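You operate a simulated robot arm through the tools that you are given. There is no shell and no other tool.

Carry out the task below with a simulated robot arm. There is one attempt and no reset: what you move stays moved.

TASK
Take the black relay out of the grey box; refit the cover.
Fine: lay the cover on the bench meanwhile; relay on the bench; tighten both screws with the bench's blue nut driver, put it back.

The check looks at the end state, three seconds after you hand in, the way a careful person would. Anything else that was tipped, shoved, dropped, spilled or broken makes it a failure. Lids that push on must go on centred and level and be pressed home; caps that screw on are set level and turned clockwise until they are tight.

THE ROBOT
A 6-joint arm with a two-finger gripper, fixed in place. Base frame: the origin is on the floor under the middle of its stand, x ahead of it, y to its left, z up. Lengths are in m, angles in rad, forces in N, time in s.
It reaches about 1.038 m from its shoulder. Its first joint turns from -2.897 to 2.897 rad. Payload 1.71 kg.
Tool frame: the origin (TCP) lies between the finger pads and is the grasp point; the fingertips stand 0.02 m ahead of it; z points along the fingers, y is the line along which they close. The gripper opens to 0.096 m; its body begins 0.113 m behind the TCP.
Orientation is that of the tool frame in the base frame, as [roll, pitch, yaw] about the fixed x, y, z axes, in that order (R = Rz(yaw) Ry(pitch) Rx(roll)). With the fingers straight down and closing along the base's y, the tool's x points along the base's -x, its y along +y and its z along -z.

THE INTERFACE
- The arm moves only by the tool jog_arm. Its argument "steps" is a list that holds one entry, the list of rows, each a list of 7 numbers: the shift along the tool's x, y, z in units of 50 mm (1.0 is 50 mm), then the turn, a rotation vector about the tool's x, y, z in units of 8 degrees (1.0 is 8 degrees), then the finger opening in m, from 0 to 0.096. In form: [[[x, y, z, wx, wy, wz, claw], ...]]. A call has 1 to 20 rows; each row shifts and turns the commanded pose from where the row before left it, along the tool's axes as they then stand. A call with a number of a shift or a turn outside -1 to 1 is refused whole. Rows are played at 5 a second. More than 0.05 m and 0.15 rad between two rows, or a gripper value outside its range, and nothing of the call is played. Where a pose cannot be reached the arm comes as near as it can. A force on the tool above 50 N (or 10 N above the force at the start of the call, whichever is more), or a blocked arm, ends the call early, and 0.2 s more pass. The fingers move at their own pace (about 0.045 m/s each) and stop on an object; they squeeze with about 33 N. The grip force told is the motor's: it shows also when the fingers shut on nothing. Time passes only in rows, and 0.2 s behind the last, so rows that do not move let the fingers close. It gives the time, the measured TCP pose, the force on the tool (base axes), the opening and the grip force at its end, in the units of the frame above (readings bear some noise), with the torque about the TCP (base axes, N m) and any sound that the robot's microphone picked up.
- Cameras (640 x 400 px; columns grow to the right, rows downward): "scene" is fixed at [0.3944, -0.4877, 1.5019]; the picture's right is [0.83, -0.55, 0.00], its down [-0.26, -0.39, -0.88] and it looks along [0.49, 0.74, -0.47] (base axes); focal length 349 px, centre (320, 200). "wrist" rides on the gripper at [0.066, 0.014, -0.145] in the tool frame; the picture's right is [-0.21, 0.98, 0.00], its down [-0.88, -0.18, -0.45] and it looks along [-0.44, -0.09, 0.90] (tool axes); focal length 275 px, centre (320, 200). There is no depth. A picture from a camera that has moved, and an enlarged one, comes with that camera's place and axes in the base frame and with its lens. The place of the scene camera against the robot may be out by one fixed shift of up to 0.018 m in any direction.
- capture(camera): a new picture of that camera. The clock stands still meanwhile.
- slide_trunk(by): moves the trunk up (or, below 0, down) by that many m; the arm rides with it, the base frame stays. It gives what a move gives, with no picture.
- zoom(camera, box): a new picture of the part [left, top, right, bottom] of that camera's present view, enlarged. The clock stands still meanwhile.
- job_done(): hands the job in; it is judged then, once.

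Places have to be worked out from the pictures, the camera data and where the tool is seen. Open the gripper and draw the arm clear of the work before you hand the job in, unless the task says otherwise.

The tools are called after ">>>" as name(argument=value, ...) on one line, values as JSON. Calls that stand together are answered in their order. jog_arm: Moves the arm, as the interface text tells. Its arguments: {"type":"object","properties":{"steps":{"type":"array"}},"required":["steps"]} The other tools are called the same way: slide_trunk (by) moves the trunk up or down; capture (camera) takes a picture; zoom (camera, box) takes an enlarged picture of a part of a camera's view; job_done () hands the job in.

At the start:

```text
clock: 0.0
tcp_pos: [0.5183, 0.2771, 1.2667]
orientation: [3.141, -0.002, -3.141]
force: [-0.5, -0.6, 0.8]
ft_torque: [-0.01, 0.02, 0.0]
finger_gap: 0.0961
grip_force: 0.1
trunk travel left (down, up): [-0.3, 0.09]
```

scene: 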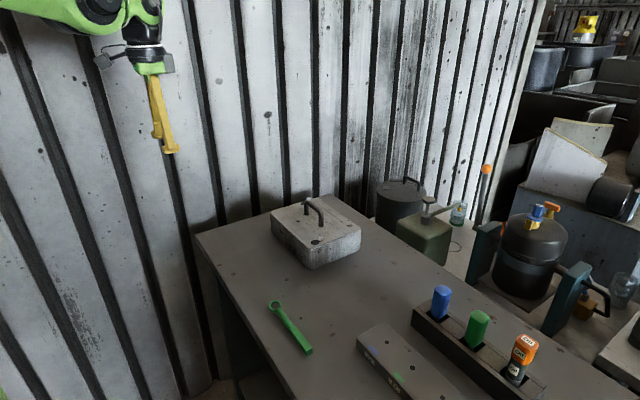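
wrist: 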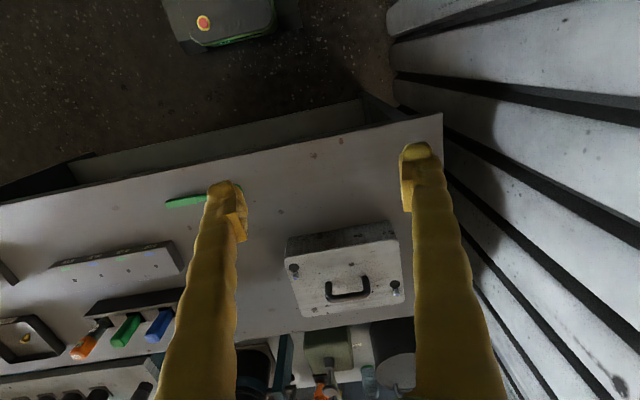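

I start by looking closer at the box, the drivers and the bench in both cameras before moving anything.

>>> zoom(camera="scene", box=[240, 170, 400, 280])

>>> zoom(camera="scene", box=[350, 260, 590, 400])

>>> zoom(camera="wrist", box=[260, 200, 440, 330])

>>> zoom(camera="wrist", box=[0, 180, 240, 400])

```text
3.64 times, centred on (320, 225) of scene
camera zoom: at [0.3944, -0.4877, 1.5019], right [0.83, -0.55, 0.0], down [-0.26, -0.39, -0.88], along [0.49, 0.74, -0.47], focal length 1269 px, centre (320, 109)
```

zoom: 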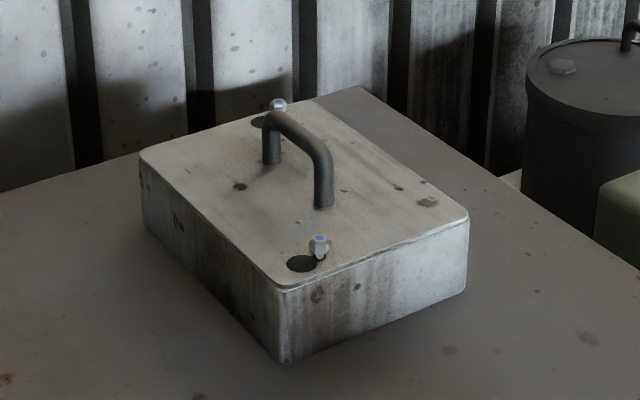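

```text
2.67 times, centred on (470, 330) of scene
camera zoom: at [0.3944, -0.4877, 1.5019], right [0.83, -0.55, 0.0], down [-0.26, -0.39, -0.88], along [0.49, 0.74, -0.47], focal length 930 px, centre (-80, -147)
```

zoom: 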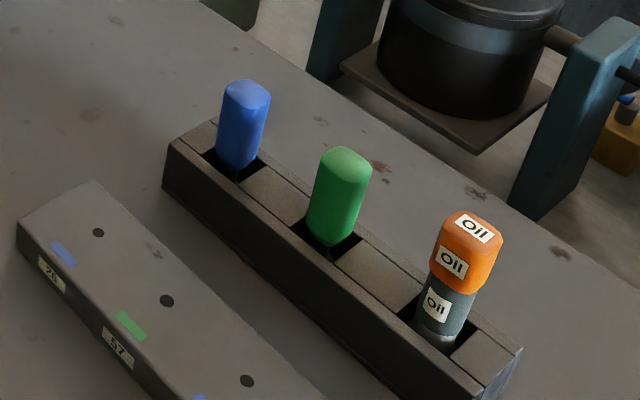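

```text
3.08 times, centred on (350, 265) of wrist
camera zoom: at [0.4535, 0.2903, 1.4106], right [0.21, 0.98, 0.0], down [0.88, -0.18, 0.44], along [0.43, -0.09, -0.9], focal length 847 px, centre (228, 0)
```

zoom: 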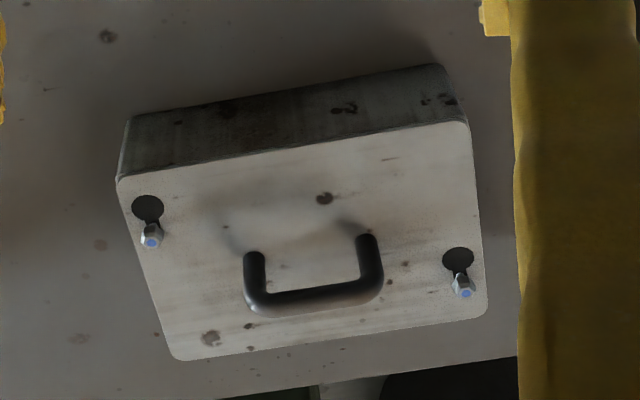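

```text
1.82 times, centred on (120, 290) of wrist
camera zoom: at [0.4535, 0.2903, 1.4106], right [0.21, 0.98, 0.0], down [0.88, -0.18, 0.44], along [0.43, -0.09, -0.9], focal length 500 px, centre (684, 36)
```

zoom: 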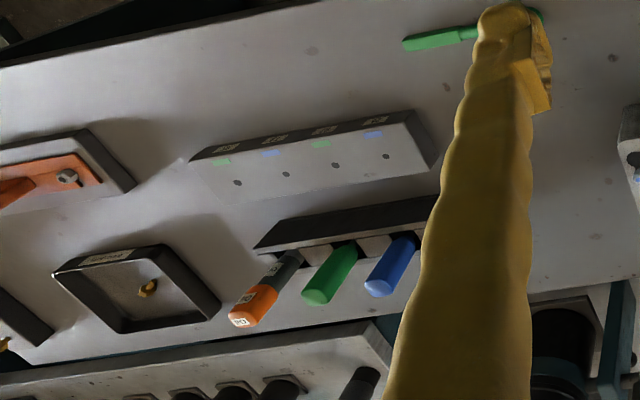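

The cover is held by two blue-topped screws sitting in keyhole slots, and the blue driver stands in the dark rack to the right of the box. I move the wrist over the box to get a closer, metrically reliable view.

>>> jog_arm(steps=[[[-0.9, 0.03, 0.2, 0, 0, 0, 0.096], [-0.9, 0.03, 0.2, 0, 0, 0, 0.096], [-0.9, 0.03, 0.2, 0, 0, 0, 0.096], [-0.9, 0.03, 0.2, 0, 0, 0, 0.096], [0, 0, 0, 0, 0, 0, 0.096]]])

>>> capture(camera="wrist")

>>> capture(camera="scene")

```text
clock: 1.2
tcp_pos: [0.6793, 0.2845, 1.2395]
orientation: [-3.141, 0.016, -3.141]
force: [-0.5, 0.3, 0.5]
ft_torque: [-0.01, -0.13, -0.01]
finger_gap: 0.0961
grip_force: 0.0
trunk travel left (down, up): [-0.3, 0.09]
```

```text
taken
camera wrist: at [0.6102, 0.2966, 1.3815], right [0.21, 0.98, 0.0], down [0.87, -0.18, 0.46], along [0.45, -0.09, -0.89], focal length 275 px, centre (320, 200)
```

wrist: 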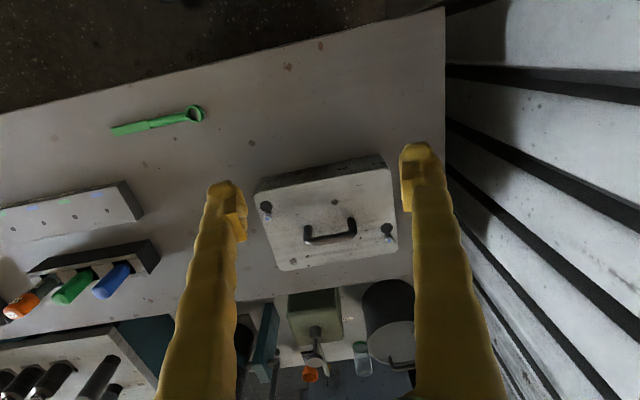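

```text
taken
```

scene: 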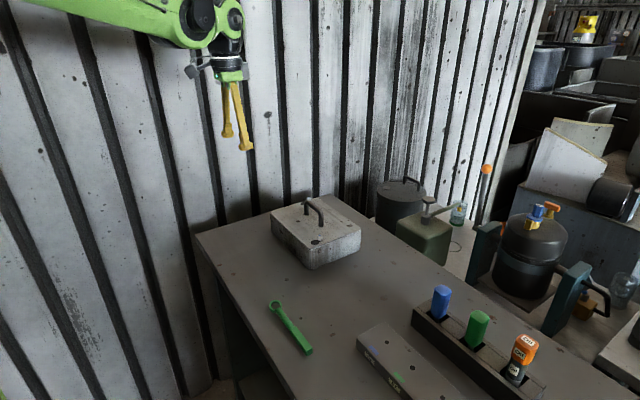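

The measured pose is 19 mm short of the command, so I check with idle rows whether the arm is lagging or at its reach limit.

>>> jog_arm(steps=[[[0, 0, 0, 0, 0, 0, 0.096], [0, 0, 0, 0, 0, 0, 0.096], [0, 0, 0, 0, 0, 0, 0.096]]])

```text
clock: 2.0
tcp_pos: [0.6806, 0.2827, 1.2364]
orientation: [3.141, 0.013, 3.141]
force: [0.0, 0.3, -0.1]
ft_torque: [0.01, 0.01, 0.01]
finger_gap: 0.0961
grip_force: 0.1
trunk travel left (down, up): [-0.3, 0.09]
```

The arm seems limited here, so I test by going straight down 50 mm and reading whether x catches up.

>>> jog_arm(steps=[[[0, 0, 0.5, 0, 0, 0, 0.096], [0, 0, 0.5, 0, 0, 0, 0.096], [0, 0, 0, 0, 0, 0, 0.096], [0, 0, 0, 0, 0, 0, 0.096]]])

>>> capture(camera="scene")

```text
clock: 3.0
tcp_pos: [0.682, 0.2836, 1.1868]
orientation: [-3.141, 0.014, 3.141]
force: [0.9, 0.3, -0.4]
ft_torque: [0.02, -0.02, -0.01]
finger_gap: 0.096
grip_force: 0.0
trunk travel left (down, up): [-0.3, 0.09]
```

```text
taken
```

scene: 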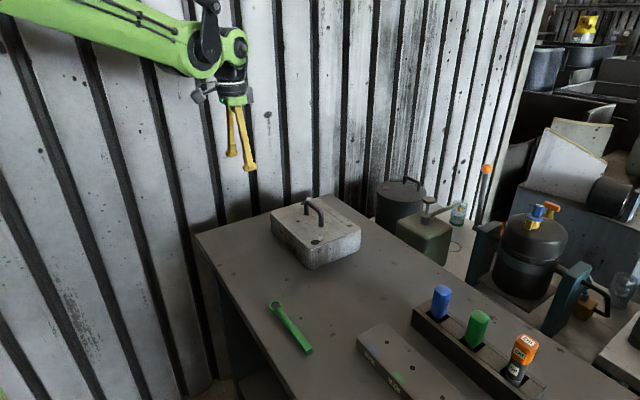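

The downward move tracked exactly, so I try a slower forward move with settling rows to see the tracking behaviour.

>>> jog_arm(steps=[[[-0.5, 0, 0, 0, 0, 0, 0.096], [-0.5, 0, 0, 0, 0, 0, 0.096], [0, 0, 0, 0, 0, 0, 0.096], [0, 0, 0, 0, 0, 0, 0.096]]])

```text
clock: 4.0
tcp_pos: [0.732, 0.2842, 1.1874]
orientation: [3.142, 0.014, -3.141]
force: [0.3, -1.2, -0.2]
ft_torque: [0.0, -0.02, 0.01]
finger_gap: 0.0956
grip_force: 0.1
trunk travel left (down, up): [-0.3, 0.09]
```

Tracking is exact at this slower pace. I correct the small pitch error and move on to look at the box closely.

>>> jog_arm(steps=[[[-0.4, 0, 0, 0, 0.1, 0, 0.096], [-0.4, 0, 0, 0, 0, 0, 0.096], [0, 0, 0, 0, 0, 0, 0.096], [0, 0, 0, 0, 0, 0, 0.096]]])

>>> capture(camera="wrist")

>>> zoom(camera="wrist", box=[225, 100, 425, 225])

```text
clock: 5.0
tcp_pos: [0.7719, 0.2822, 1.1883]
orientation: [-3.141, 0.0, 3.14]
force: [-1.3, 0.0, 0.4]
ft_torque: [-0.02, -0.05, 0.01]
finger_gap: 0.096
grip_force: 0.0
trunk travel left (down, up): [-0.3, 0.09]
```

```text
taken
camera wrist: at [0.7062, 0.2948, 1.3315], right [0.21, 0.98, 0.0], down [0.88, -0.18, 0.44], along [0.43, -0.09, -0.9], focal length 275 px, centre (320, 200)
```

wrist: 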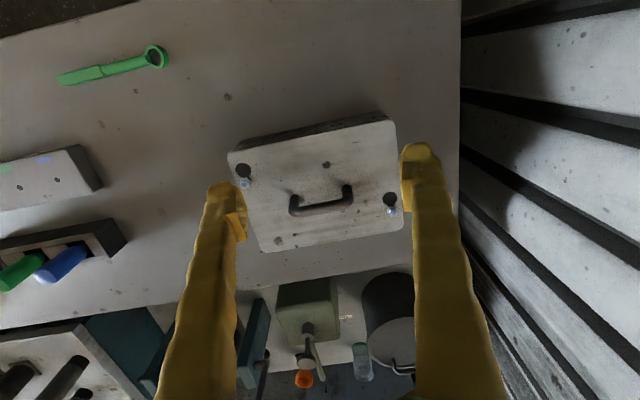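

```text
3.20 times, centred on (325, 162) of wrist
camera zoom: at [0.7062, 0.2948, 1.3315], right [0.21, 0.98, 0.0], down [0.88, -0.18, 0.44], along [0.43, -0.09, -0.9], focal length 881 px, centre (304, 320)
```

zoom: 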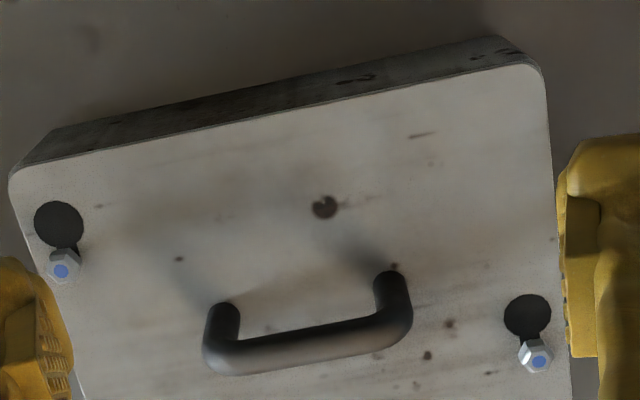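

I now have good triangulation: cover top z≈0.958, screw heads (~0.976 high) at about (0.836, 0.157) and (0.923, 0.359), handle bar along y at x≈0.88. I zoom right in on the screws to see whether they are loose.

>>> zoom(camera="wrist", box=[370, 185, 418, 215])

>>> zoom(camera="wrist", box=[224, 160, 272, 190])

>>> zoom(camera="scene", box=[296, 222, 344, 252])

```text
13.33 times, centred on (394, 200) of wrist
camera zoom: at [0.7062, 0.2948, 1.3315], right [0.21, 0.98, 0.0], down [0.88, -0.18, 0.44], along [0.43, -0.09, -0.9], focal length 3670 px, centre (-667, 200)
```

zoom: 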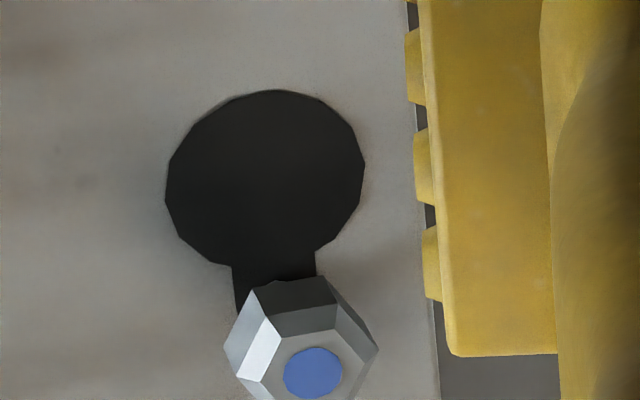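

```text
13.33 times, centred on (248, 175) of wrist
camera zoom: at [0.7062, 0.2948, 1.3315], right [0.21, 0.98, 0.0], down [0.88, -0.18, 0.44], along [0.43, -0.09, -0.9], focal length 3670 px, centre (1280, 533)
```

zoom: 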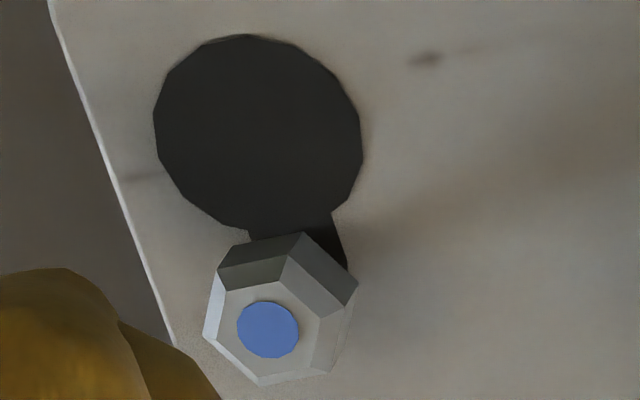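

```text
13.33 times, centred on (320, 237) of scene
camera zoom: at [0.3944, -0.4877, 1.5019], right [0.83, -0.55, 0.0], down [-0.26, -0.39, -0.88], along [0.49, 0.74, -0.47], focal length 4652 px, centre (320, -293)
```

zoom: 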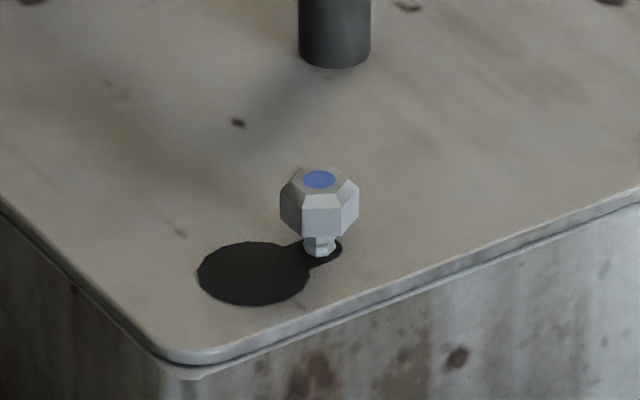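

Both screws clearly stand proud with bare thread under the heads, so the cover is loose: slide it ≈15 mm in +x until the holes clear the heads, then lift. I move above the handle and turn the gripper 90° so that the fingers close across the bar.

>>> jog_arm(steps=[[[-0.44, -0.084, 0.24, 0, 0, 0, 0.096], [-0.44, -0.084, 0.24, 0, 0, 0, 0.096], [-0.44, -0.084, 0.24, 0, 0, 0, 0.096], [-0.44, -0.084, 0.24, 0, 0, 0, 0.096], [-0.44, -0.084, 0.24, 0, 0, 0, 0.096], [0, 0, 0, 0, 0, 0, 0.096], [0, 0, 0, 0, 0, 0, 0.096]]])

>>> capture(camera="scene")

```text
clock: 6.6
tcp_pos: [0.8813, 0.2621, 1.1283]
orientation: [3.141, -0.001, -3.141]
force: [-0.3, 0.1, 0.5]
ft_torque: [0.03, -0.04, -0.02]
finger_gap: 0.096
grip_force: 0.1
trunk travel left (down, up): [-0.3, 0.09]
```

```text
taken
```

scene: 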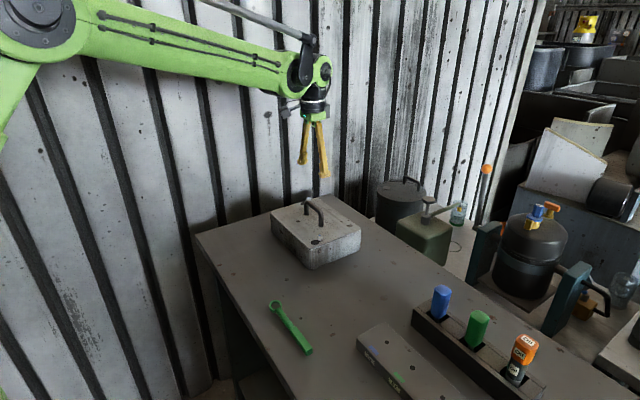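

Reach is fine here. Now I turn the gripper +90° about its own axis.

>>> jog_arm(steps=[[[0, 0, 0, 0, 0, 0.9375, 0.096], [0, 0, 0, 0, 0, 0.9375, 0.096], [0, 0, 0, 0, 0, 0.9375, 0.096], [0, 0, 0, 0, 0, 0.9375, 0.096], [0, 0, 0, 0, 0, 0.9375, 0.096], [0, 0, 0, 0, 0, 0.9375, 0.096], [0, 0, 0, 0, 0, 0.9375, 0.096], [0, 0, 0, 0, 0, 0.9375, 0.096], [0, 0, 0, 0, 0, 0.9375, 0.096], [0, 0, 0, 0, 0, 0.9375, 0.096], [0, 0, 0, 0, 0, 0.9375, 0.096], [0, 0, 0, 0, 0, 0.9375, 0.096], [0, 0, 0, 0, 0, 0, 0.096], [0, 0, 0, 0, 0, 0, 0.096]]])

>>> capture(camera="wrist")

```text
clock: 9.6
tcp_pos: [0.8804, 0.2638, 1.1271]
orientation: [3.141, 0.001, 1.569]
force: [-0.2, -0.1, -0.7]
ft_torque: [0.03, 0.0, -0.01]
finger_gap: 0.096
grip_force: 0.1
trunk travel left (down, up): [-0.3, 0.09]
```

```text
taken
camera wrist: at [0.8952, 0.3267, 1.2713], right [0.98, -0.21, 0.0], down [-0.19, -0.88, 0.44], along [-0.09, -0.43, -0.9], focal length 275 px, centre (320, 200)
```

wrist: 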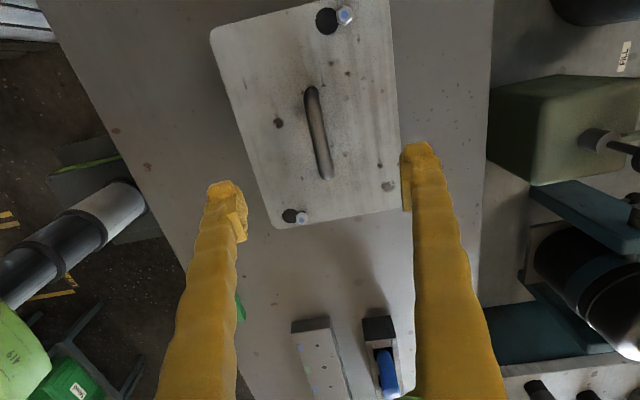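

The handle bar is centred under the fingers (x≈0.881, y≈0.261). I descend to bring the pads around the bar at z≈0.993.

>>> jog_arm(steps=[[[-0.03, 0, 0.4, 0, 0, 0, 0.096], [-0.03, 0, 0.4, 0, 0, 0, 0.096], [0, 0, 0.4, 0, 0, 0, 0.096], [0, 0, 0.4, 0, 0, 0, 0.096], [0, 0, 0.4, 0, 0, 0, 0.07], [0, 0, 0.4, 0, 0, 0, 0.05], [0, 0, 0.28, 0, 0, 0, 0.04], [0, 0, 0, 0, 0, 0, 0.04], [0, 0, 0, 0, 0, 0, 0.04]]])

>>> zoom(camera="scene", box=[250, 120, 394, 210])

>>> capture(camera="wrist")

```text
clock: 11.6
tcp_pos: [0.88, 0.2592, 0.9932]
orientation: [-3.141, 0.0, 1.57]
force: [-0.6, 1.0, -0.2]
ft_torque: [0.02, 0.0, 0.02]
finger_gap: 0.0396
grip_force: 0.1
trunk travel left (down, up): [-0.3, 0.09]
```

```text
4.44 times, centred on (322, 165) of scene
camera zoom: at [0.3944, -0.4877, 1.5019], right [0.83, -0.55, 0.0], down [-0.26, -0.39, -0.88], along [0.49, 0.74, -0.47], focal length 1551 px, centre (311, 356)
```

zoom: 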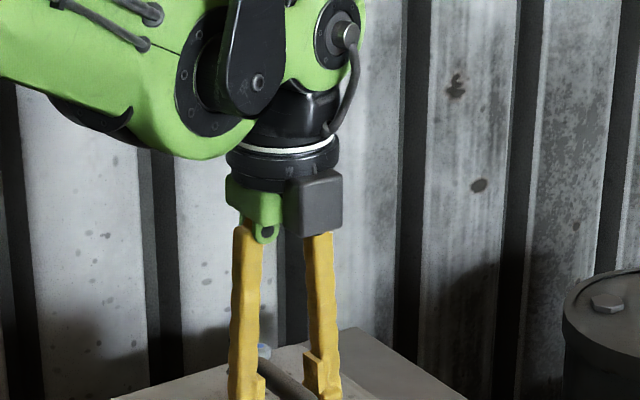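

```text
taken
camera wrist: at [0.8951, 0.324, 1.1375], right [0.98, -0.21, 0.0], down [-0.18, -0.88, 0.44], along [-0.09, -0.43, -0.9], focal length 275 px, centre (320, 200)
```

wrist: 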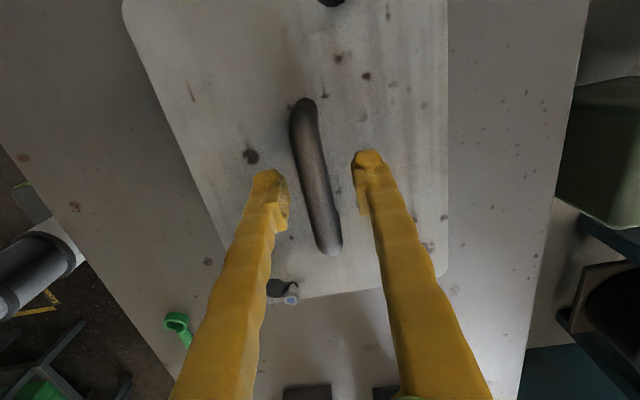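

Fingers straddle the bar. I check tip height against the handle in the scene view before closing.

>>> zoom(camera="scene", box=[270, 180, 366, 240])

```text
6.67 times, centred on (318, 210) of scene
camera zoom: at [0.3944, -0.4877, 1.5019], right [0.83, -0.55, 0.0], down [-0.26, -0.39, -0.88], along [0.49, 0.74, -0.47], focal length 2326 px, centre (333, 133)
```

zoom: 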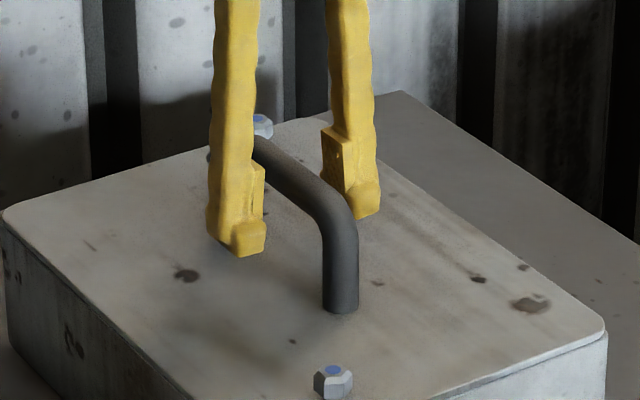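

The pads are level with the bar and the tips clear the cover. I close on the handle.

>>> jog_arm(steps=[[[0, 0, 0, 0, 0, 0, 0.0], [0, 0, 0, 0, 0, 0, 0.0], [0, 0, 0, 0, 0, 0, 0.0], [0, 0, 0, 0, 0, 0, 0.0]]])

>>> zoom(camera="scene", box=[270, 180, 366, 240])

```text
clock: 12.6
tcp_pos: [0.8809, 0.2586, 0.9933]
orientation: [3.142, 0.0, 1.57]
force: [0.1, -0.1, 0.9]
ft_torque: [0.02, 0.02, 0.01]
finger_gap: 0.0105
grip_force: 33.3
trunk travel left (down, up): [-0.3, 0.09]
```

```text
6.67 times, centred on (318, 210) of scene
camera zoom: at [0.3944, -0.4877, 1.5019], right [0.83, -0.55, 0.0], down [-0.26, -0.39, -0.88], along [0.49, 0.74, -0.47], focal length 2326 px, centre (333, 133)
```

zoom: 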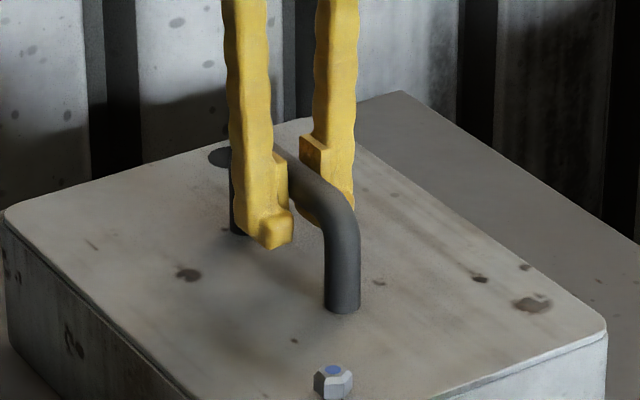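

Grip is firm on the 10.5 mm bar. I lift just 2 mm first to unload the cover (the heads leave several mm of play) and read the force.

>>> jog_arm(steps=[[[0, 0, -0.02, 0, 0, 0, 0.0], [0, 0, -0.02, 0, 0, 0, 0.0], [0, 0, 0, 0, 0, 0, 0.0]]])

>>> zoom(camera="scene", box=[260, 190, 372, 260])

```text
clock: 13.4
tcp_pos: [0.8802, 0.2589, 0.9958]
orientation: [3.141, 0.0, 1.573]
force: [0.1, 0.2, 0.5]
ft_torque: [0.01, 0.02, 0.0]
finger_gap: 0.0103
grip_force: 33.0
trunk travel left (down, up): [-0.3, 0.09]
```

```text
5.71 times, centred on (316, 225) of scene
camera zoom: at [0.3944, -0.4877, 1.5019], right [0.83, -0.55, 0.0], down [-0.26, -0.39, -0.88], along [0.49, 0.74, -0.47], focal length 1994 px, centre (343, 57)
```

zoom: 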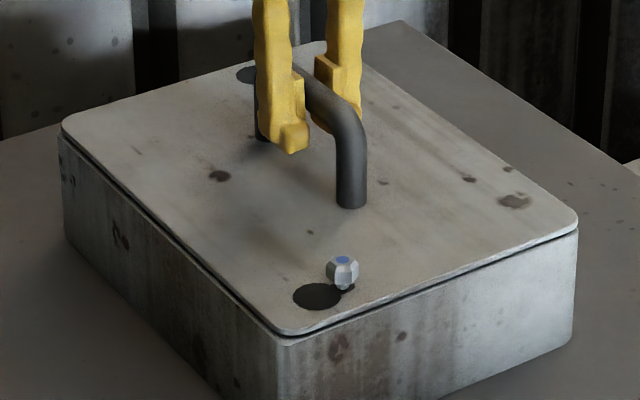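

The cover is off its seat by ~2 mm with no resistance. Now I slide it +x by 15 mm in small steps.

>>> jog_arm(steps=[[[0, 0.06, 0, 0, 0, 0, 0.0], [0, 0.06, 0, 0, 0, 0, 0.0], [0, 0.06, 0, 0, 0, 0, 0.0], [0, 0.06, 0, 0, 0, 0, 0.0], [0, 0.06, 0, 0, 0, 0, 0.0], [0, 0, 0, 0, 0, 0, 0.0]]])

>>> zoom(camera="scene", box=[260, 190, 372, 260])

>>> capture(camera="wrist")

```text
clock: 14.8
tcp_pos: [0.8954, 0.2586, 0.996]
orientation: [-3.141, 0.001, 1.572]
force: [0.1, -0.9, -2.2]
ft_torque: [0.0, 0.04, 0.0]
finger_gap: 0.0101
grip_force: 33.3
trunk travel left (down, up): [-0.3, 0.09]
```

```text
5.71 times, centred on (316, 225) of scene
camera zoom: at [0.3944, -0.4877, 1.5019], right [0.83, -0.55, 0.0], down [-0.26, -0.39, -0.88], along [0.49, 0.74, -0.47], focal length 1994 px, centre (343, 57)
```

zoom: 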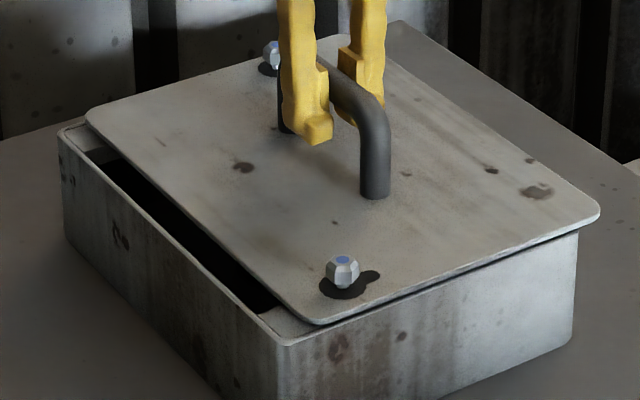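

```text
taken
camera wrist: at [0.9103, 0.3239, 1.1395], right [0.98, -0.21, 0.0], down [-0.18, -0.88, 0.44], along [-0.09, -0.43, -0.9], focal length 275 px, centre (320, 200)
```

wrist: 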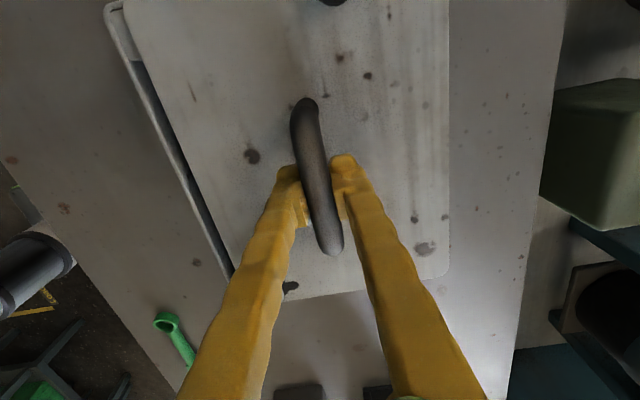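

I zoom on both screws to check the heads are centred in the big holes before lifting.

>>> zoom(camera="scene", box=[300, 222, 348, 252])

>>> zoom(camera="scene", box=[290, 185, 338, 215])

```text
13.33 times, centred on (324, 237) of scene
camera zoom: at [0.3944, -0.4877, 1.5019], right [0.83, -0.55, 0.0], down [-0.26, -0.39, -0.88], along [0.49, 0.74, -0.47], focal length 4652 px, centre (267, -293)
```

zoom: 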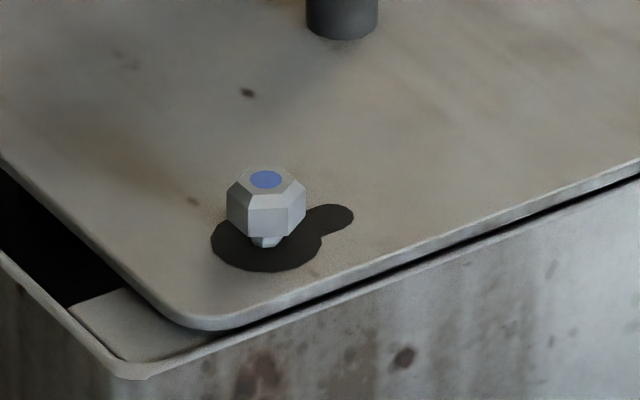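

```text
13.33 times, centred on (314, 200) of scene
camera zoom: at [0.3944, -0.4877, 1.5019], right [0.83, -0.55, 0.0], down [-0.26, -0.39, -0.88], along [0.49, 0.74, -0.47], focal length 4652 px, centre (400, 200)
```

zoom: 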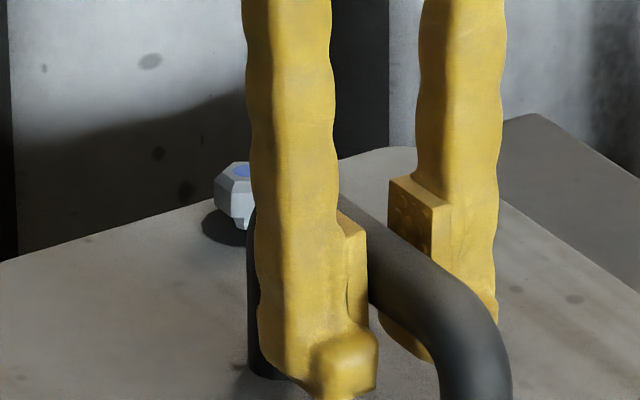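

Both shanks look centred in their holes. I lift slowly straight up, watching the force.

>>> jog_arm(steps=[[[0, 0, -0.1, 0, 0, 0, 0.0], [0, 0, -0.1, 0, 0, 0, 0.0], [0, 0, -0.1, 0, 0, 0, 0.0], [0, 0, -0.1, 0, 0, 0, 0.0], [0, 0, -0.1, 0, 0, 0, 0.0], [0, 0, -0.1, 0, 0, 0, 0.0], [0, 0, 0, 0, 0, 0, 0.0]]])

>>> zoom(camera="scene", box=[240, 150, 400, 250])

```text
clock: 16.4
tcp_pos: [0.8963, 0.259, 1.0254]
orientation: [3.141, 0.0, 1.572]
force: [-0.4, 0.3, -2.1]
ft_torque: [-0.01, -0.01, 0.0]
finger_gap: 0.0102
grip_force: 33.3
trunk travel left (down, up): [-0.3, 0.09]
```

```text
4.00 times, centred on (320, 200) of scene
camera zoom: at [0.3944, -0.4877, 1.5019], right [0.83, -0.55, 0.0], down [-0.26, -0.39, -0.88], along [0.49, 0.74, -0.47], focal length 1396 px, centre (320, 200)
```

zoom: 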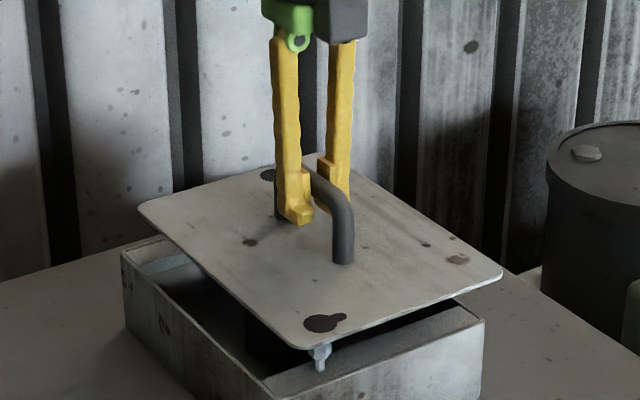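

The cover is clear of the screws. I raise it to z≈1.10 and turn back −90°, so the cover's long side will lie along x for the free bench area between the box and the rack.

>>> jog_arm(steps=[[[0, 0, -0.25, 0, 0, 0, 0.0], [0, 0, -0.25, 0, 0, 0, 0.0], [0, 0, -0.25, 0, 0, 0, 0.0], [0, 0, -0.25, 0, 0, 0, 0.0], [0, 0, -0.25, 0, 0, 0, 0.0], [0, 0, -0.25, 0, 0, 0, 0.0], [0, 0, 0, 0, 0, 0, 0.0]]])

>>> jog_arm(steps=[[[0, 0, 0, 0, 0, -0.75, 0.0], [0, 0, 0, 0, 0, -0.75, 0.0], [0, 0, 0, 0, 0, -0.75, 0.0], [0, 0, 0, 0, 0, -0.75, 0.0], [0, 0, 0, 0, 0, -0.75, 0.0], [0, 0, 0, 0, 0, -0.75, 0.0], [0, 0, 0, 0, 0, -0.75, 0.0], [0, 0, 0, 0, 0, -0.75, 0.0], [0, 0, 0, 0, 0, -0.75, 0.0], [0, 0, 0, 0, 0, -0.75, 0.0], [0, 0, 0, 0, 0, -0.75, 0.0], [0, 0, 0, 0, 0, -0.75, 0.0], [0, 0, 0, 0, 0, -0.75, 0.0], [0, 0, 0, 0, 0, -0.75, 0.0], [0, 0, 0, 0, 0, -0.75, 0.0], [0, 0, 0, 0, 0, 0, 0.0], [0, 0, 0, 0, 0, 0, 0.0]]])

>>> capture(camera="scene")

>>> capture(camera="wrist")

```text
clock: 18.0
tcp_pos: [0.8958, 0.2585, 1.1013]
orientation: [3.141, 0.0, 1.568]
force: [-0.5, -0.6, -1.3]
ft_torque: [-0.02, -0.02, 0.03]
finger_gap: 0.0104
grip_force: 33.4
trunk travel left (down, up): [-0.3, 0.09]
```

```text
clock: 21.6
tcp_pos: [0.8964, 0.2594, 1.1007]
orientation: [-3.14, -0.001, 3.141]
force: [0.5, -0.5, -1.4]
ft_torque: [0.01, 0.0, 0.0]
finger_gap: 0.0104
grip_force: 33.1
trunk travel left (down, up): [-0.3, 0.09]
```

```text
taken
```

scene: 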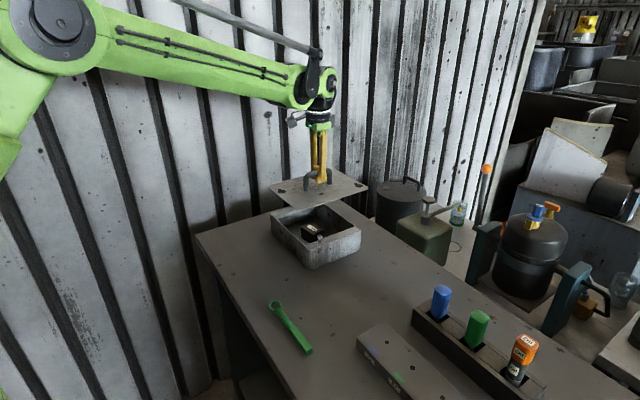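

```text
taken
camera wrist: at [0.831, 0.2723, 1.2441], right [0.21, 0.98, 0.0], down [0.88, -0.18, 0.44], along [0.43, -0.09, -0.9], focal length 275 px, centre (320, 200)
```

wrist: 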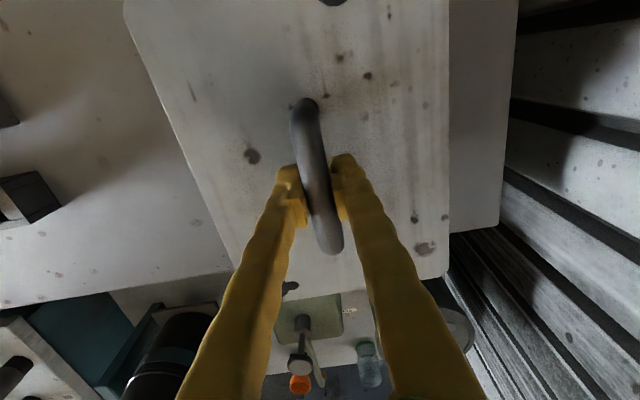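

The cover is level and held steady. I carry it sideways over the free bench area at (0.83, 0.012).

>>> jog_arm(steps=[[[0.111, -0.412, 0, 0, 0, 0, 0.0], [0.111, -0.412, 0, 0, 0, 0, 0.0], [0.111, -0.412, 0, 0, 0, 0, 0.0], [0.111, -0.412, 0, 0, 0, 0, 0.0], [0.111, -0.412, 0, 0, 0, 0, 0.0], [0.111, -0.412, 0, 0, 0, 0, 0.0], [0.111, -0.412, 0, 0, 0, 0, 0.0], [0.111, -0.412, 0, 0, 0, 0, 0.0], [0.111, -0.412, 0, 0, 0, 0, 0.0], [0.111, -0.412, 0, 0, 0, 0, 0.0], [0.111, -0.412, 0, 0, 0, 0, 0.0], [0.111, -0.412, 0, 0, 0, 0, 0.0], [0, 0, 0, 0, 0, 0, 0.0], [0, 0, 0, 0, 0, 0, 0.0]]])

>>> capture(camera="scene")

>>> capture(camera="wrist")

```text
clock: 24.6
tcp_pos: [0.8308, 0.0126, 1.1011]
orientation: [3.141, 0.001, 3.141]
force: [0.1, 0.2, -2.0]
ft_torque: [0.0, -0.01, -0.01]
finger_gap: 0.0106
grip_force: 33.4
trunk travel left (down, up): [-0.3, 0.09]
```

```text
taken
```

scene: 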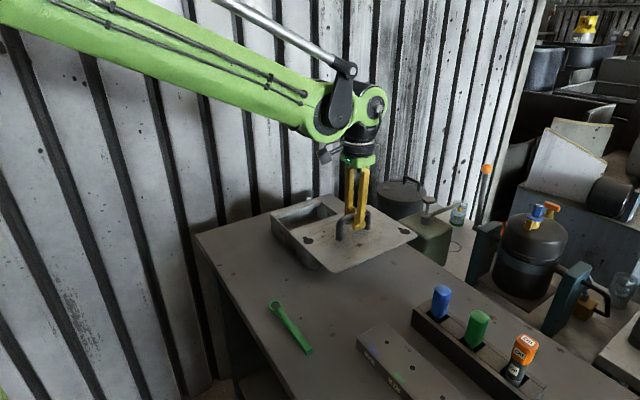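

```text
taken
camera wrist: at [0.7657, 0.0264, 1.2435], right [0.21, 0.98, 0.0], down [0.88, -0.18, 0.44], along [0.43, -0.09, -0.9], focal length 275 px, centre (320, 200)
```

wrist: 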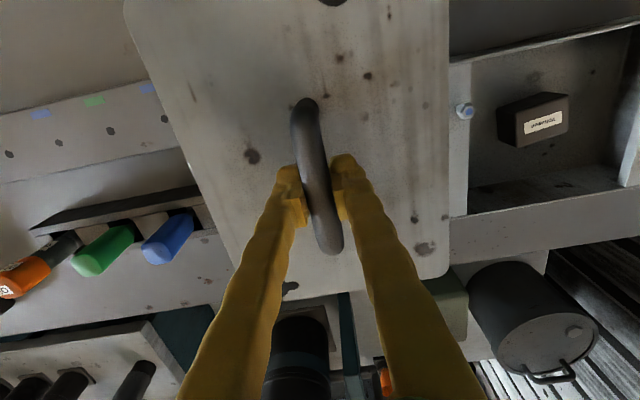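

The box's interior shows a black relay with a label. The cover is over the free spot with clearance to box and rack; I lower it most of the way.

>>> jog_arm(steps=[[[0, 0, 0.32, 0, 0, 0, 0.0], [0, 0, 0.32, 0, 0, 0, 0.0], [0, 0, 0.32, 0, 0, 0, 0.0], [0, 0, 0.32, 0, 0, 0, 0.0], [0, 0, 0.32, 0, 0, 0, 0.0], [0, 0, 0.32, 0, 0, 0, 0.0], [0, 0, 0.32, 0, 0, 0, 0.0], [0, 0, 0.32, 0, 0, 0, 0.0], [0, 0, 0.32, 0, 0, 0, 0.0], [0, 0, 0.32, 0, 0, 0, 0.0], [0, 0, 0, 0, 0, 0, 0.0]]])

>>> zoom(camera="scene", box=[240, 170, 480, 320])

```text
clock: 27.0
tcp_pos: [0.8307, 0.0122, 0.9413]
orientation: [-3.141, 0.001, -3.14]
force: [0.7, -0.7, -1.8]
ft_torque: [0.01, 0.04, 0.02]
finger_gap: 0.0104
grip_force: 32.9
trunk travel left (down, up): [-0.3, 0.09]
```

```text
2.67 times, centred on (360, 245) of scene
camera zoom: at [0.3944, -0.4877, 1.5019], right [0.83, -0.55, 0.0], down [-0.26, -0.39, -0.88], along [0.49, 0.74, -0.47], focal length 930 px, centre (213, 80)
```

zoom: 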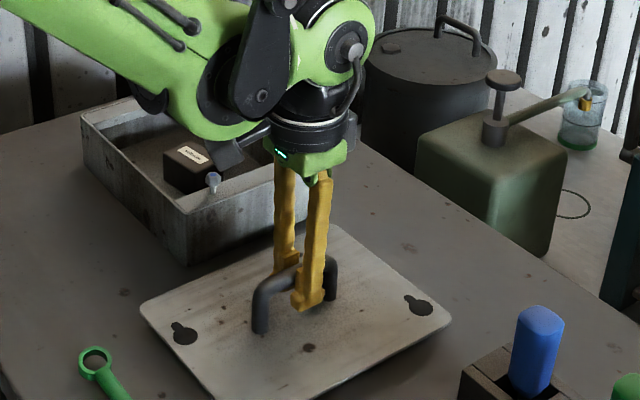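

I continue down in 2 mm rows to about z=0.925 and read the force.

>>> jog_arm(steps=[[[0, 0, 0.04, 0, 0, 0, 0.0], [0, 0, 0.04, 0, 0, 0, 0.0], [0, 0, 0.04, 0, 0, 0, 0.0], [0, 0, 0.04, 0, 0, 0, 0.0], [0, 0, 0.04, 0, 0, 0, 0.0], [0, 0, 0.04, 0, 0, 0, 0.0], [0, 0, 0.04, 0, 0, 0, 0.0], [0, 0, 0, 0, 0, 0, 0.0]]])

>>> zoom(camera="scene", box=[280, 240, 424, 330])

```text
clock: 28.8
tcp_pos: [0.8305, 0.0103, 0.9271]
orientation: [3.141, 0.002, -3.141]
force: [10.7, 0.1, 26.9]
ft_torque: [-0.04, 0.0, -0.03]
finger_gap: 0.0103
grip_force: 33.3
trunk travel left (down, up): [-0.3, 0.09]
```

```text
4.44 times, centred on (352, 285) of scene
camera zoom: at [0.3944, -0.4877, 1.5019], right [0.83, -0.55, 0.0], down [-0.26, -0.39, -0.88], along [0.49, 0.74, -0.47], focal length 1551 px, centre (178, -178)
```

zoom: 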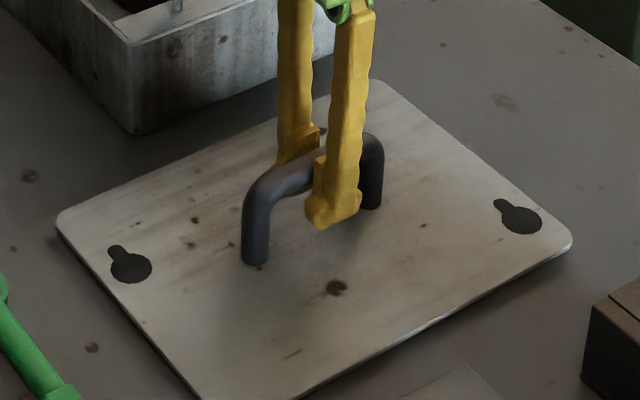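

The cover is down on the bench (26.9 N push). I relieve the pressure by 1 mm, then open the fingers.

>>> jog_arm(steps=[[[0, 0, -0.02, 0, 0, 0, 0.0], [0, 0, 0, 0, 0, 0, 0.0], [0, 0, 0, 0, 0, 0, 0.05], [0, 0, 0, 0, 0, 0, 0.05], [0, 0, 0, 0, 0, 0, 0.05]]])

>>> zoom(camera="scene", box=[280, 240, 424, 330])

```text
clock: 30.0
tcp_pos: [0.8307, 0.0126, 0.9266]
orientation: [3.141, -0.001, 3.14]
force: [0.3, -0.8, 0.6]
ft_torque: [0.0, -0.03, 0.0]
finger_gap: 0.0497
grip_force: 0.1
trunk travel left (down, up): [-0.3, 0.09]
```

```text
4.44 times, centred on (352, 285) of scene
camera zoom: at [0.3944, -0.4877, 1.5019], right [0.83, -0.55, 0.0], down [-0.26, -0.39, -0.88], along [0.49, 0.74, -0.47], focal length 1551 px, centre (178, -178)
```

zoom: 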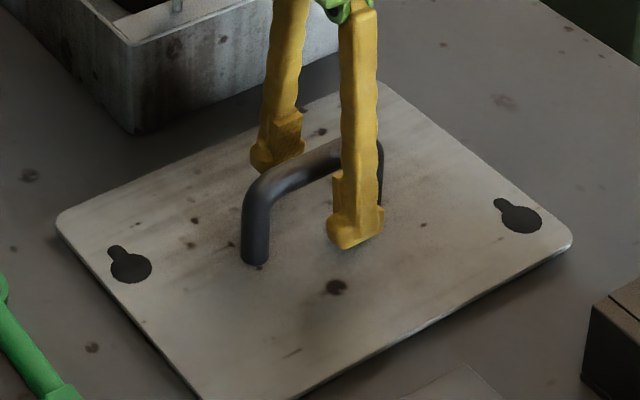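

The cover lies flat and released, at TCP (0.8307, 0.0126, ~0.927). I rise straight up and then move over the box to look at the relay.

>>> jog_arm(steps=[[[0, 0, -0.3, 0, 0, 0, 0.05], [0, 0, -0.5, 0, 0, 0, 0.05], [0, 0, -0.5, 0, 0, 0, 0.05], [0, 0, -0.5, 0, 0, 0, 0.05], [0, 0, -0.5, 0, 0, 0, 0.05], [0, 0, -0.5, 0, 0, 0, 0.05], [0, 0, -0.5, 0, 0, 0, 0.05], [0, 0, -0.5, 0, 0, 0, 0.05], [0, 0, -0.2, 0, 0, 0, 0.05], [0, 0, 0, 0, 0, 0, 0.096]]])

>>> jog_arm(steps=[[[0.11, 0.4, 0, 0, 0, 0, 0.096], [0.11, 0.4, 0, 0, 0, 0, 0.096], [0.11, 0.4, 0, 0, 0, 0, 0.096], [0.11, 0.4, 0, 0, 0, 0, 0.096], [0.11, 0.4, 0, 0, 0, 0, 0.096], [0.11, 0.4, 0, 0, 0, 0, 0.096], [0.11, 0.4, 0, 0, 0, 0, 0.096], [0.11, 0.4, 0, 0, 0, 0, 0.096], [0.11, 0.4, 0, 0, 0, 0, 0.096], [0.11, 0.4, 0, 0, 0, 0, 0.096], [0.11, 0.4, 0, 0, 0, 0, 0.096], [0.11, 0.4, 0, 0, 0, 0, 0.096], [0, 0, 0, 0, 0, 0, 0.096], [0, 0, 0, 0, 0, 0, 0.096]]])

>>> capture(camera="wrist")

>>> capture(camera="scene")

```text
clock: 32.2
tcp_pos: [0.8285, 0.0117, 1.1277]
orientation: [-3.141, 0.0, -3.141]
force: [0.6, -0.6, 0.2]
ft_torque: [-0.03, -0.04, 0.01]
finger_gap: 0.0846
grip_force: 0.0
trunk travel left (down, up): [-0.3, 0.09]
```

```text
clock: 35.2
tcp_pos: [0.765, 0.2529, 1.1278]
orientation: [-3.14, -0.001, 3.141]
force: [-0.5, 0.5, 0.3]
ft_torque: [-0.02, -0.04, -0.01]
finger_gap: 0.0962
grip_force: 0.0
trunk travel left (down, up): [-0.3, 0.09]
```

```text
taken
camera wrist: at [0.6992, 0.2661, 1.2709], right [0.21, 0.98, 0.0], down [0.88, -0.19, 0.44], along [0.43, -0.09, -0.9], focal length 275 px, centre (320, 200)
```

wrist: 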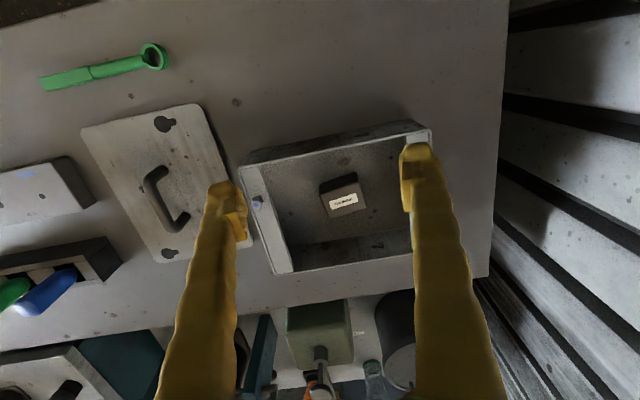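

```text
taken
```

scene: 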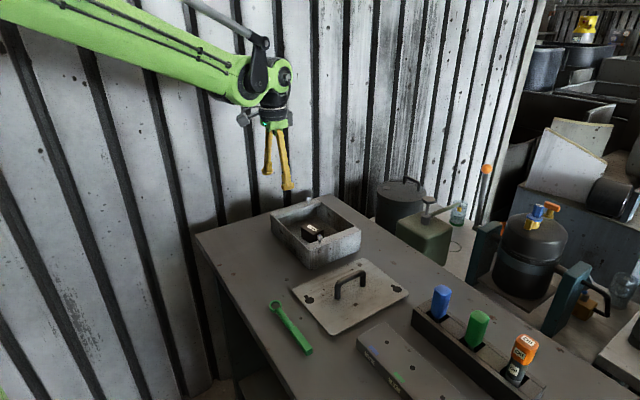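

The box is open with a small black relay near its centre. I zoom in on it from both cameras to measure its size and pose.

>>> zoom(camera="wrist", box=[230, 110, 438, 240])

>>> zoom(camera="scene", box=[264, 190, 376, 260])

>>> zoom(camera="wrist", box=[304, 160, 384, 210])

```text
3.08 times, centred on (334, 175) of wrist
camera zoom: at [0.6992, 0.2661, 1.2709], right [0.21, 0.98, 0.0], down [0.88, -0.19, 0.44], along [0.43, -0.09, -0.9], focal length 847 px, centre (277, 277)
```

zoom: 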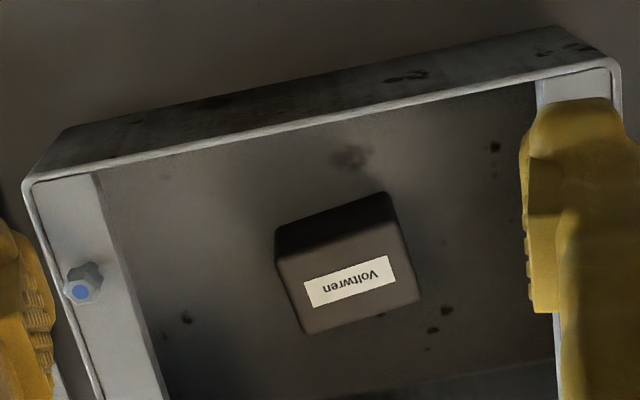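

```text
5.71 times, centred on (320, 225) of scene
camera zoom: at [0.3944, -0.4877, 1.5019], right [0.83, -0.55, 0.0], down [-0.26, -0.39, -0.88], along [0.49, 0.74, -0.47], focal length 1994 px, centre (320, 57)
```

zoom: 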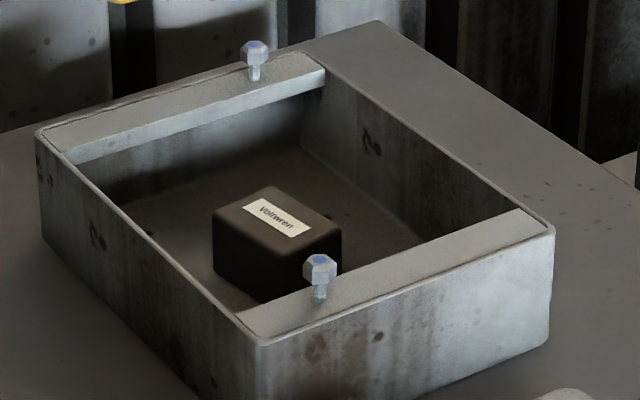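

```text
8.00 times, centred on (344, 185) of wrist
camera zoom: at [0.6992, 0.2661, 1.2709], right [0.21, 0.98, 0.0], down [0.88, -0.19, 0.44], along [0.43, -0.09, -0.9], focal length 2202 px, centre (128, 320)
```

zoom: 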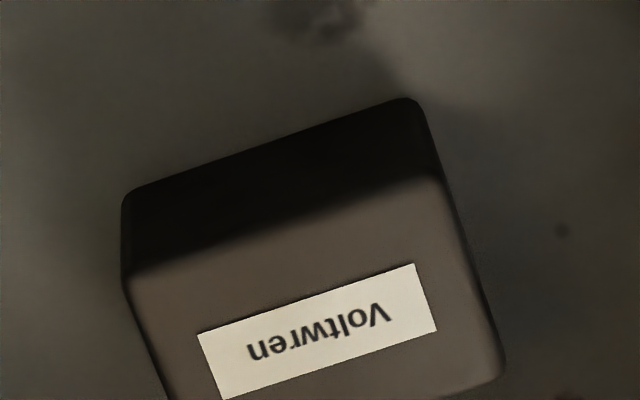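

I place the relay at about (0.876, 0.263), top z≈0.926, floor z≈0.895, ~0.056 × 0.041 m, turned ≈7.5° counter-clockwise. I move over it, align the yaw and set the opening to 0.08 m.

>>> jog_arm(steps=[[[-0.444, 0.04, 0, 0, 0, 0, 0.08], [-0.444, 0.04, 0, 0, 0, 0, 0.08], [-0.444, 0.04, 0, 0, 0, 0, 0.08], [-0.444, 0.04, 0, 0, 0, 0, 0.08], [-0.444, 0.04, 0, 0, 0, 0, 0.08], [0, 0, 0, 0, 0, -0.94, 0.08], [0, 0, 0.4, 0, 0, 0, 0.08], [0, 0, 0.4, 0, 0, 0, 0.08], [0, 0, 0, 0, 0, 0, 0.08]]])

>>> capture(camera="wrist")

```text
clock: 37.2
tcp_pos: [0.8744, 0.2627, 1.0865]
orientation: [-3.141, 0.001, -3.012]
force: [-0.7, -0.6, -0.6]
ft_torque: [-0.02, 0.03, 0.01]
finger_gap: 0.0801
grip_force: 0.0
trunk travel left (down, up): [-0.3, 0.09]
```

```text
taken
camera wrist: at [0.8076, 0.2673, 1.2298], right [0.08, 1.0, 0.0], down [0.89, -0.07, 0.44], along [0.44, -0.03, -0.9], focal length 275 px, centre (320, 200)
```

wrist: 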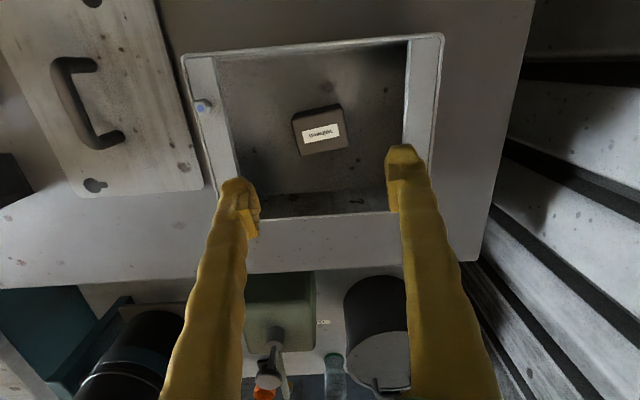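

The relay is centred between the fingers to within a few mm. I descend to z≈0.935 first and check.

>>> jog_arm(steps=[[[-0.08, 0.03, 0.3, 0, 0, 0, 0.08], [0, 0, 0.3, 0, 0, 0, 0.08], [0, 0, 0.3, 0, 0, 0, 0.08], [0, 0, 0.3, 0, 0, 0, 0.08], [0, 0, 0.3, 0, 0, 0, 0.08], [0, 0, 0.3, 0, 0, 0, 0.08], [0, 0, 0.3, 0, 0, 0, 0.08], [0, 0, 0.3, 0, 0, 0, 0.08], [0, 0, 0.3, 0, 0, 0, 0.08], [0, 0, 0.3, 0, 0, 0, 0.08], [0, 0, 0, 0, 0, 0, 0.08]]])

>>> capture(camera="wrist")

>>> zoom(camera="scene", box=[264, 170, 376, 240])

```text
clock: 39.6
tcp_pos: [0.8795, 0.2644, 0.9379]
orientation: [3.141, 0.001, -3.01]
force: [-0.3, 0.7, -0.4]
ft_torque: [-0.01, 0.0, 0.01]
finger_gap: 0.08
grip_force: 0.0
trunk travel left (down, up): [-0.3, 0.09]
```

```text
taken
camera wrist: at [0.813, 0.2687, 1.0815], right [0.08, 1.0, 0.0], down [0.89, -0.07, 0.44], along [0.44, -0.03, -0.9], focal length 275 px, centre (320, 200)
```

wrist: 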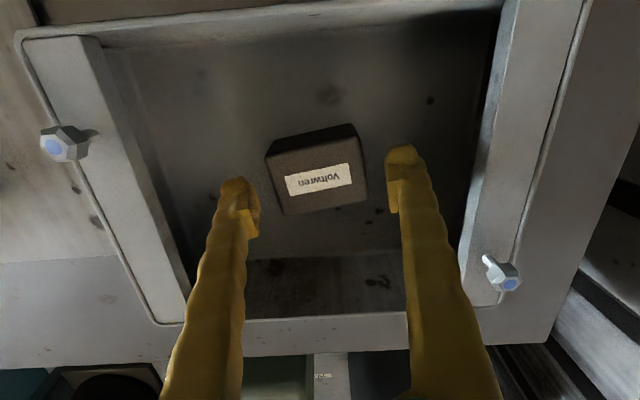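

```text
5.71 times, centred on (320, 205) of scene
camera zoom: at [0.3944, -0.4877, 1.5019], right [0.83, -0.55, 0.0], down [-0.26, -0.39, -0.88], along [0.49, 0.74, -0.47], focal length 1994 px, centre (320, 171)
```

zoom: 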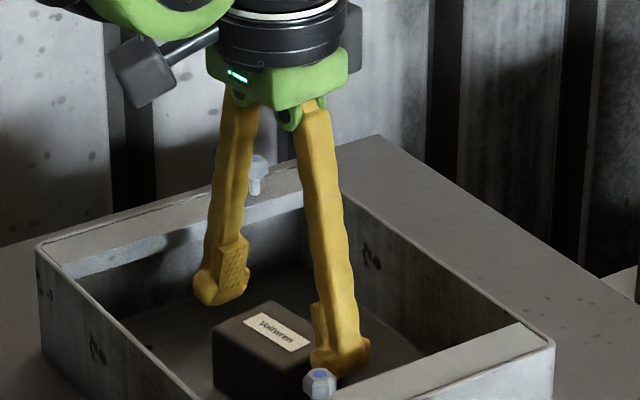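

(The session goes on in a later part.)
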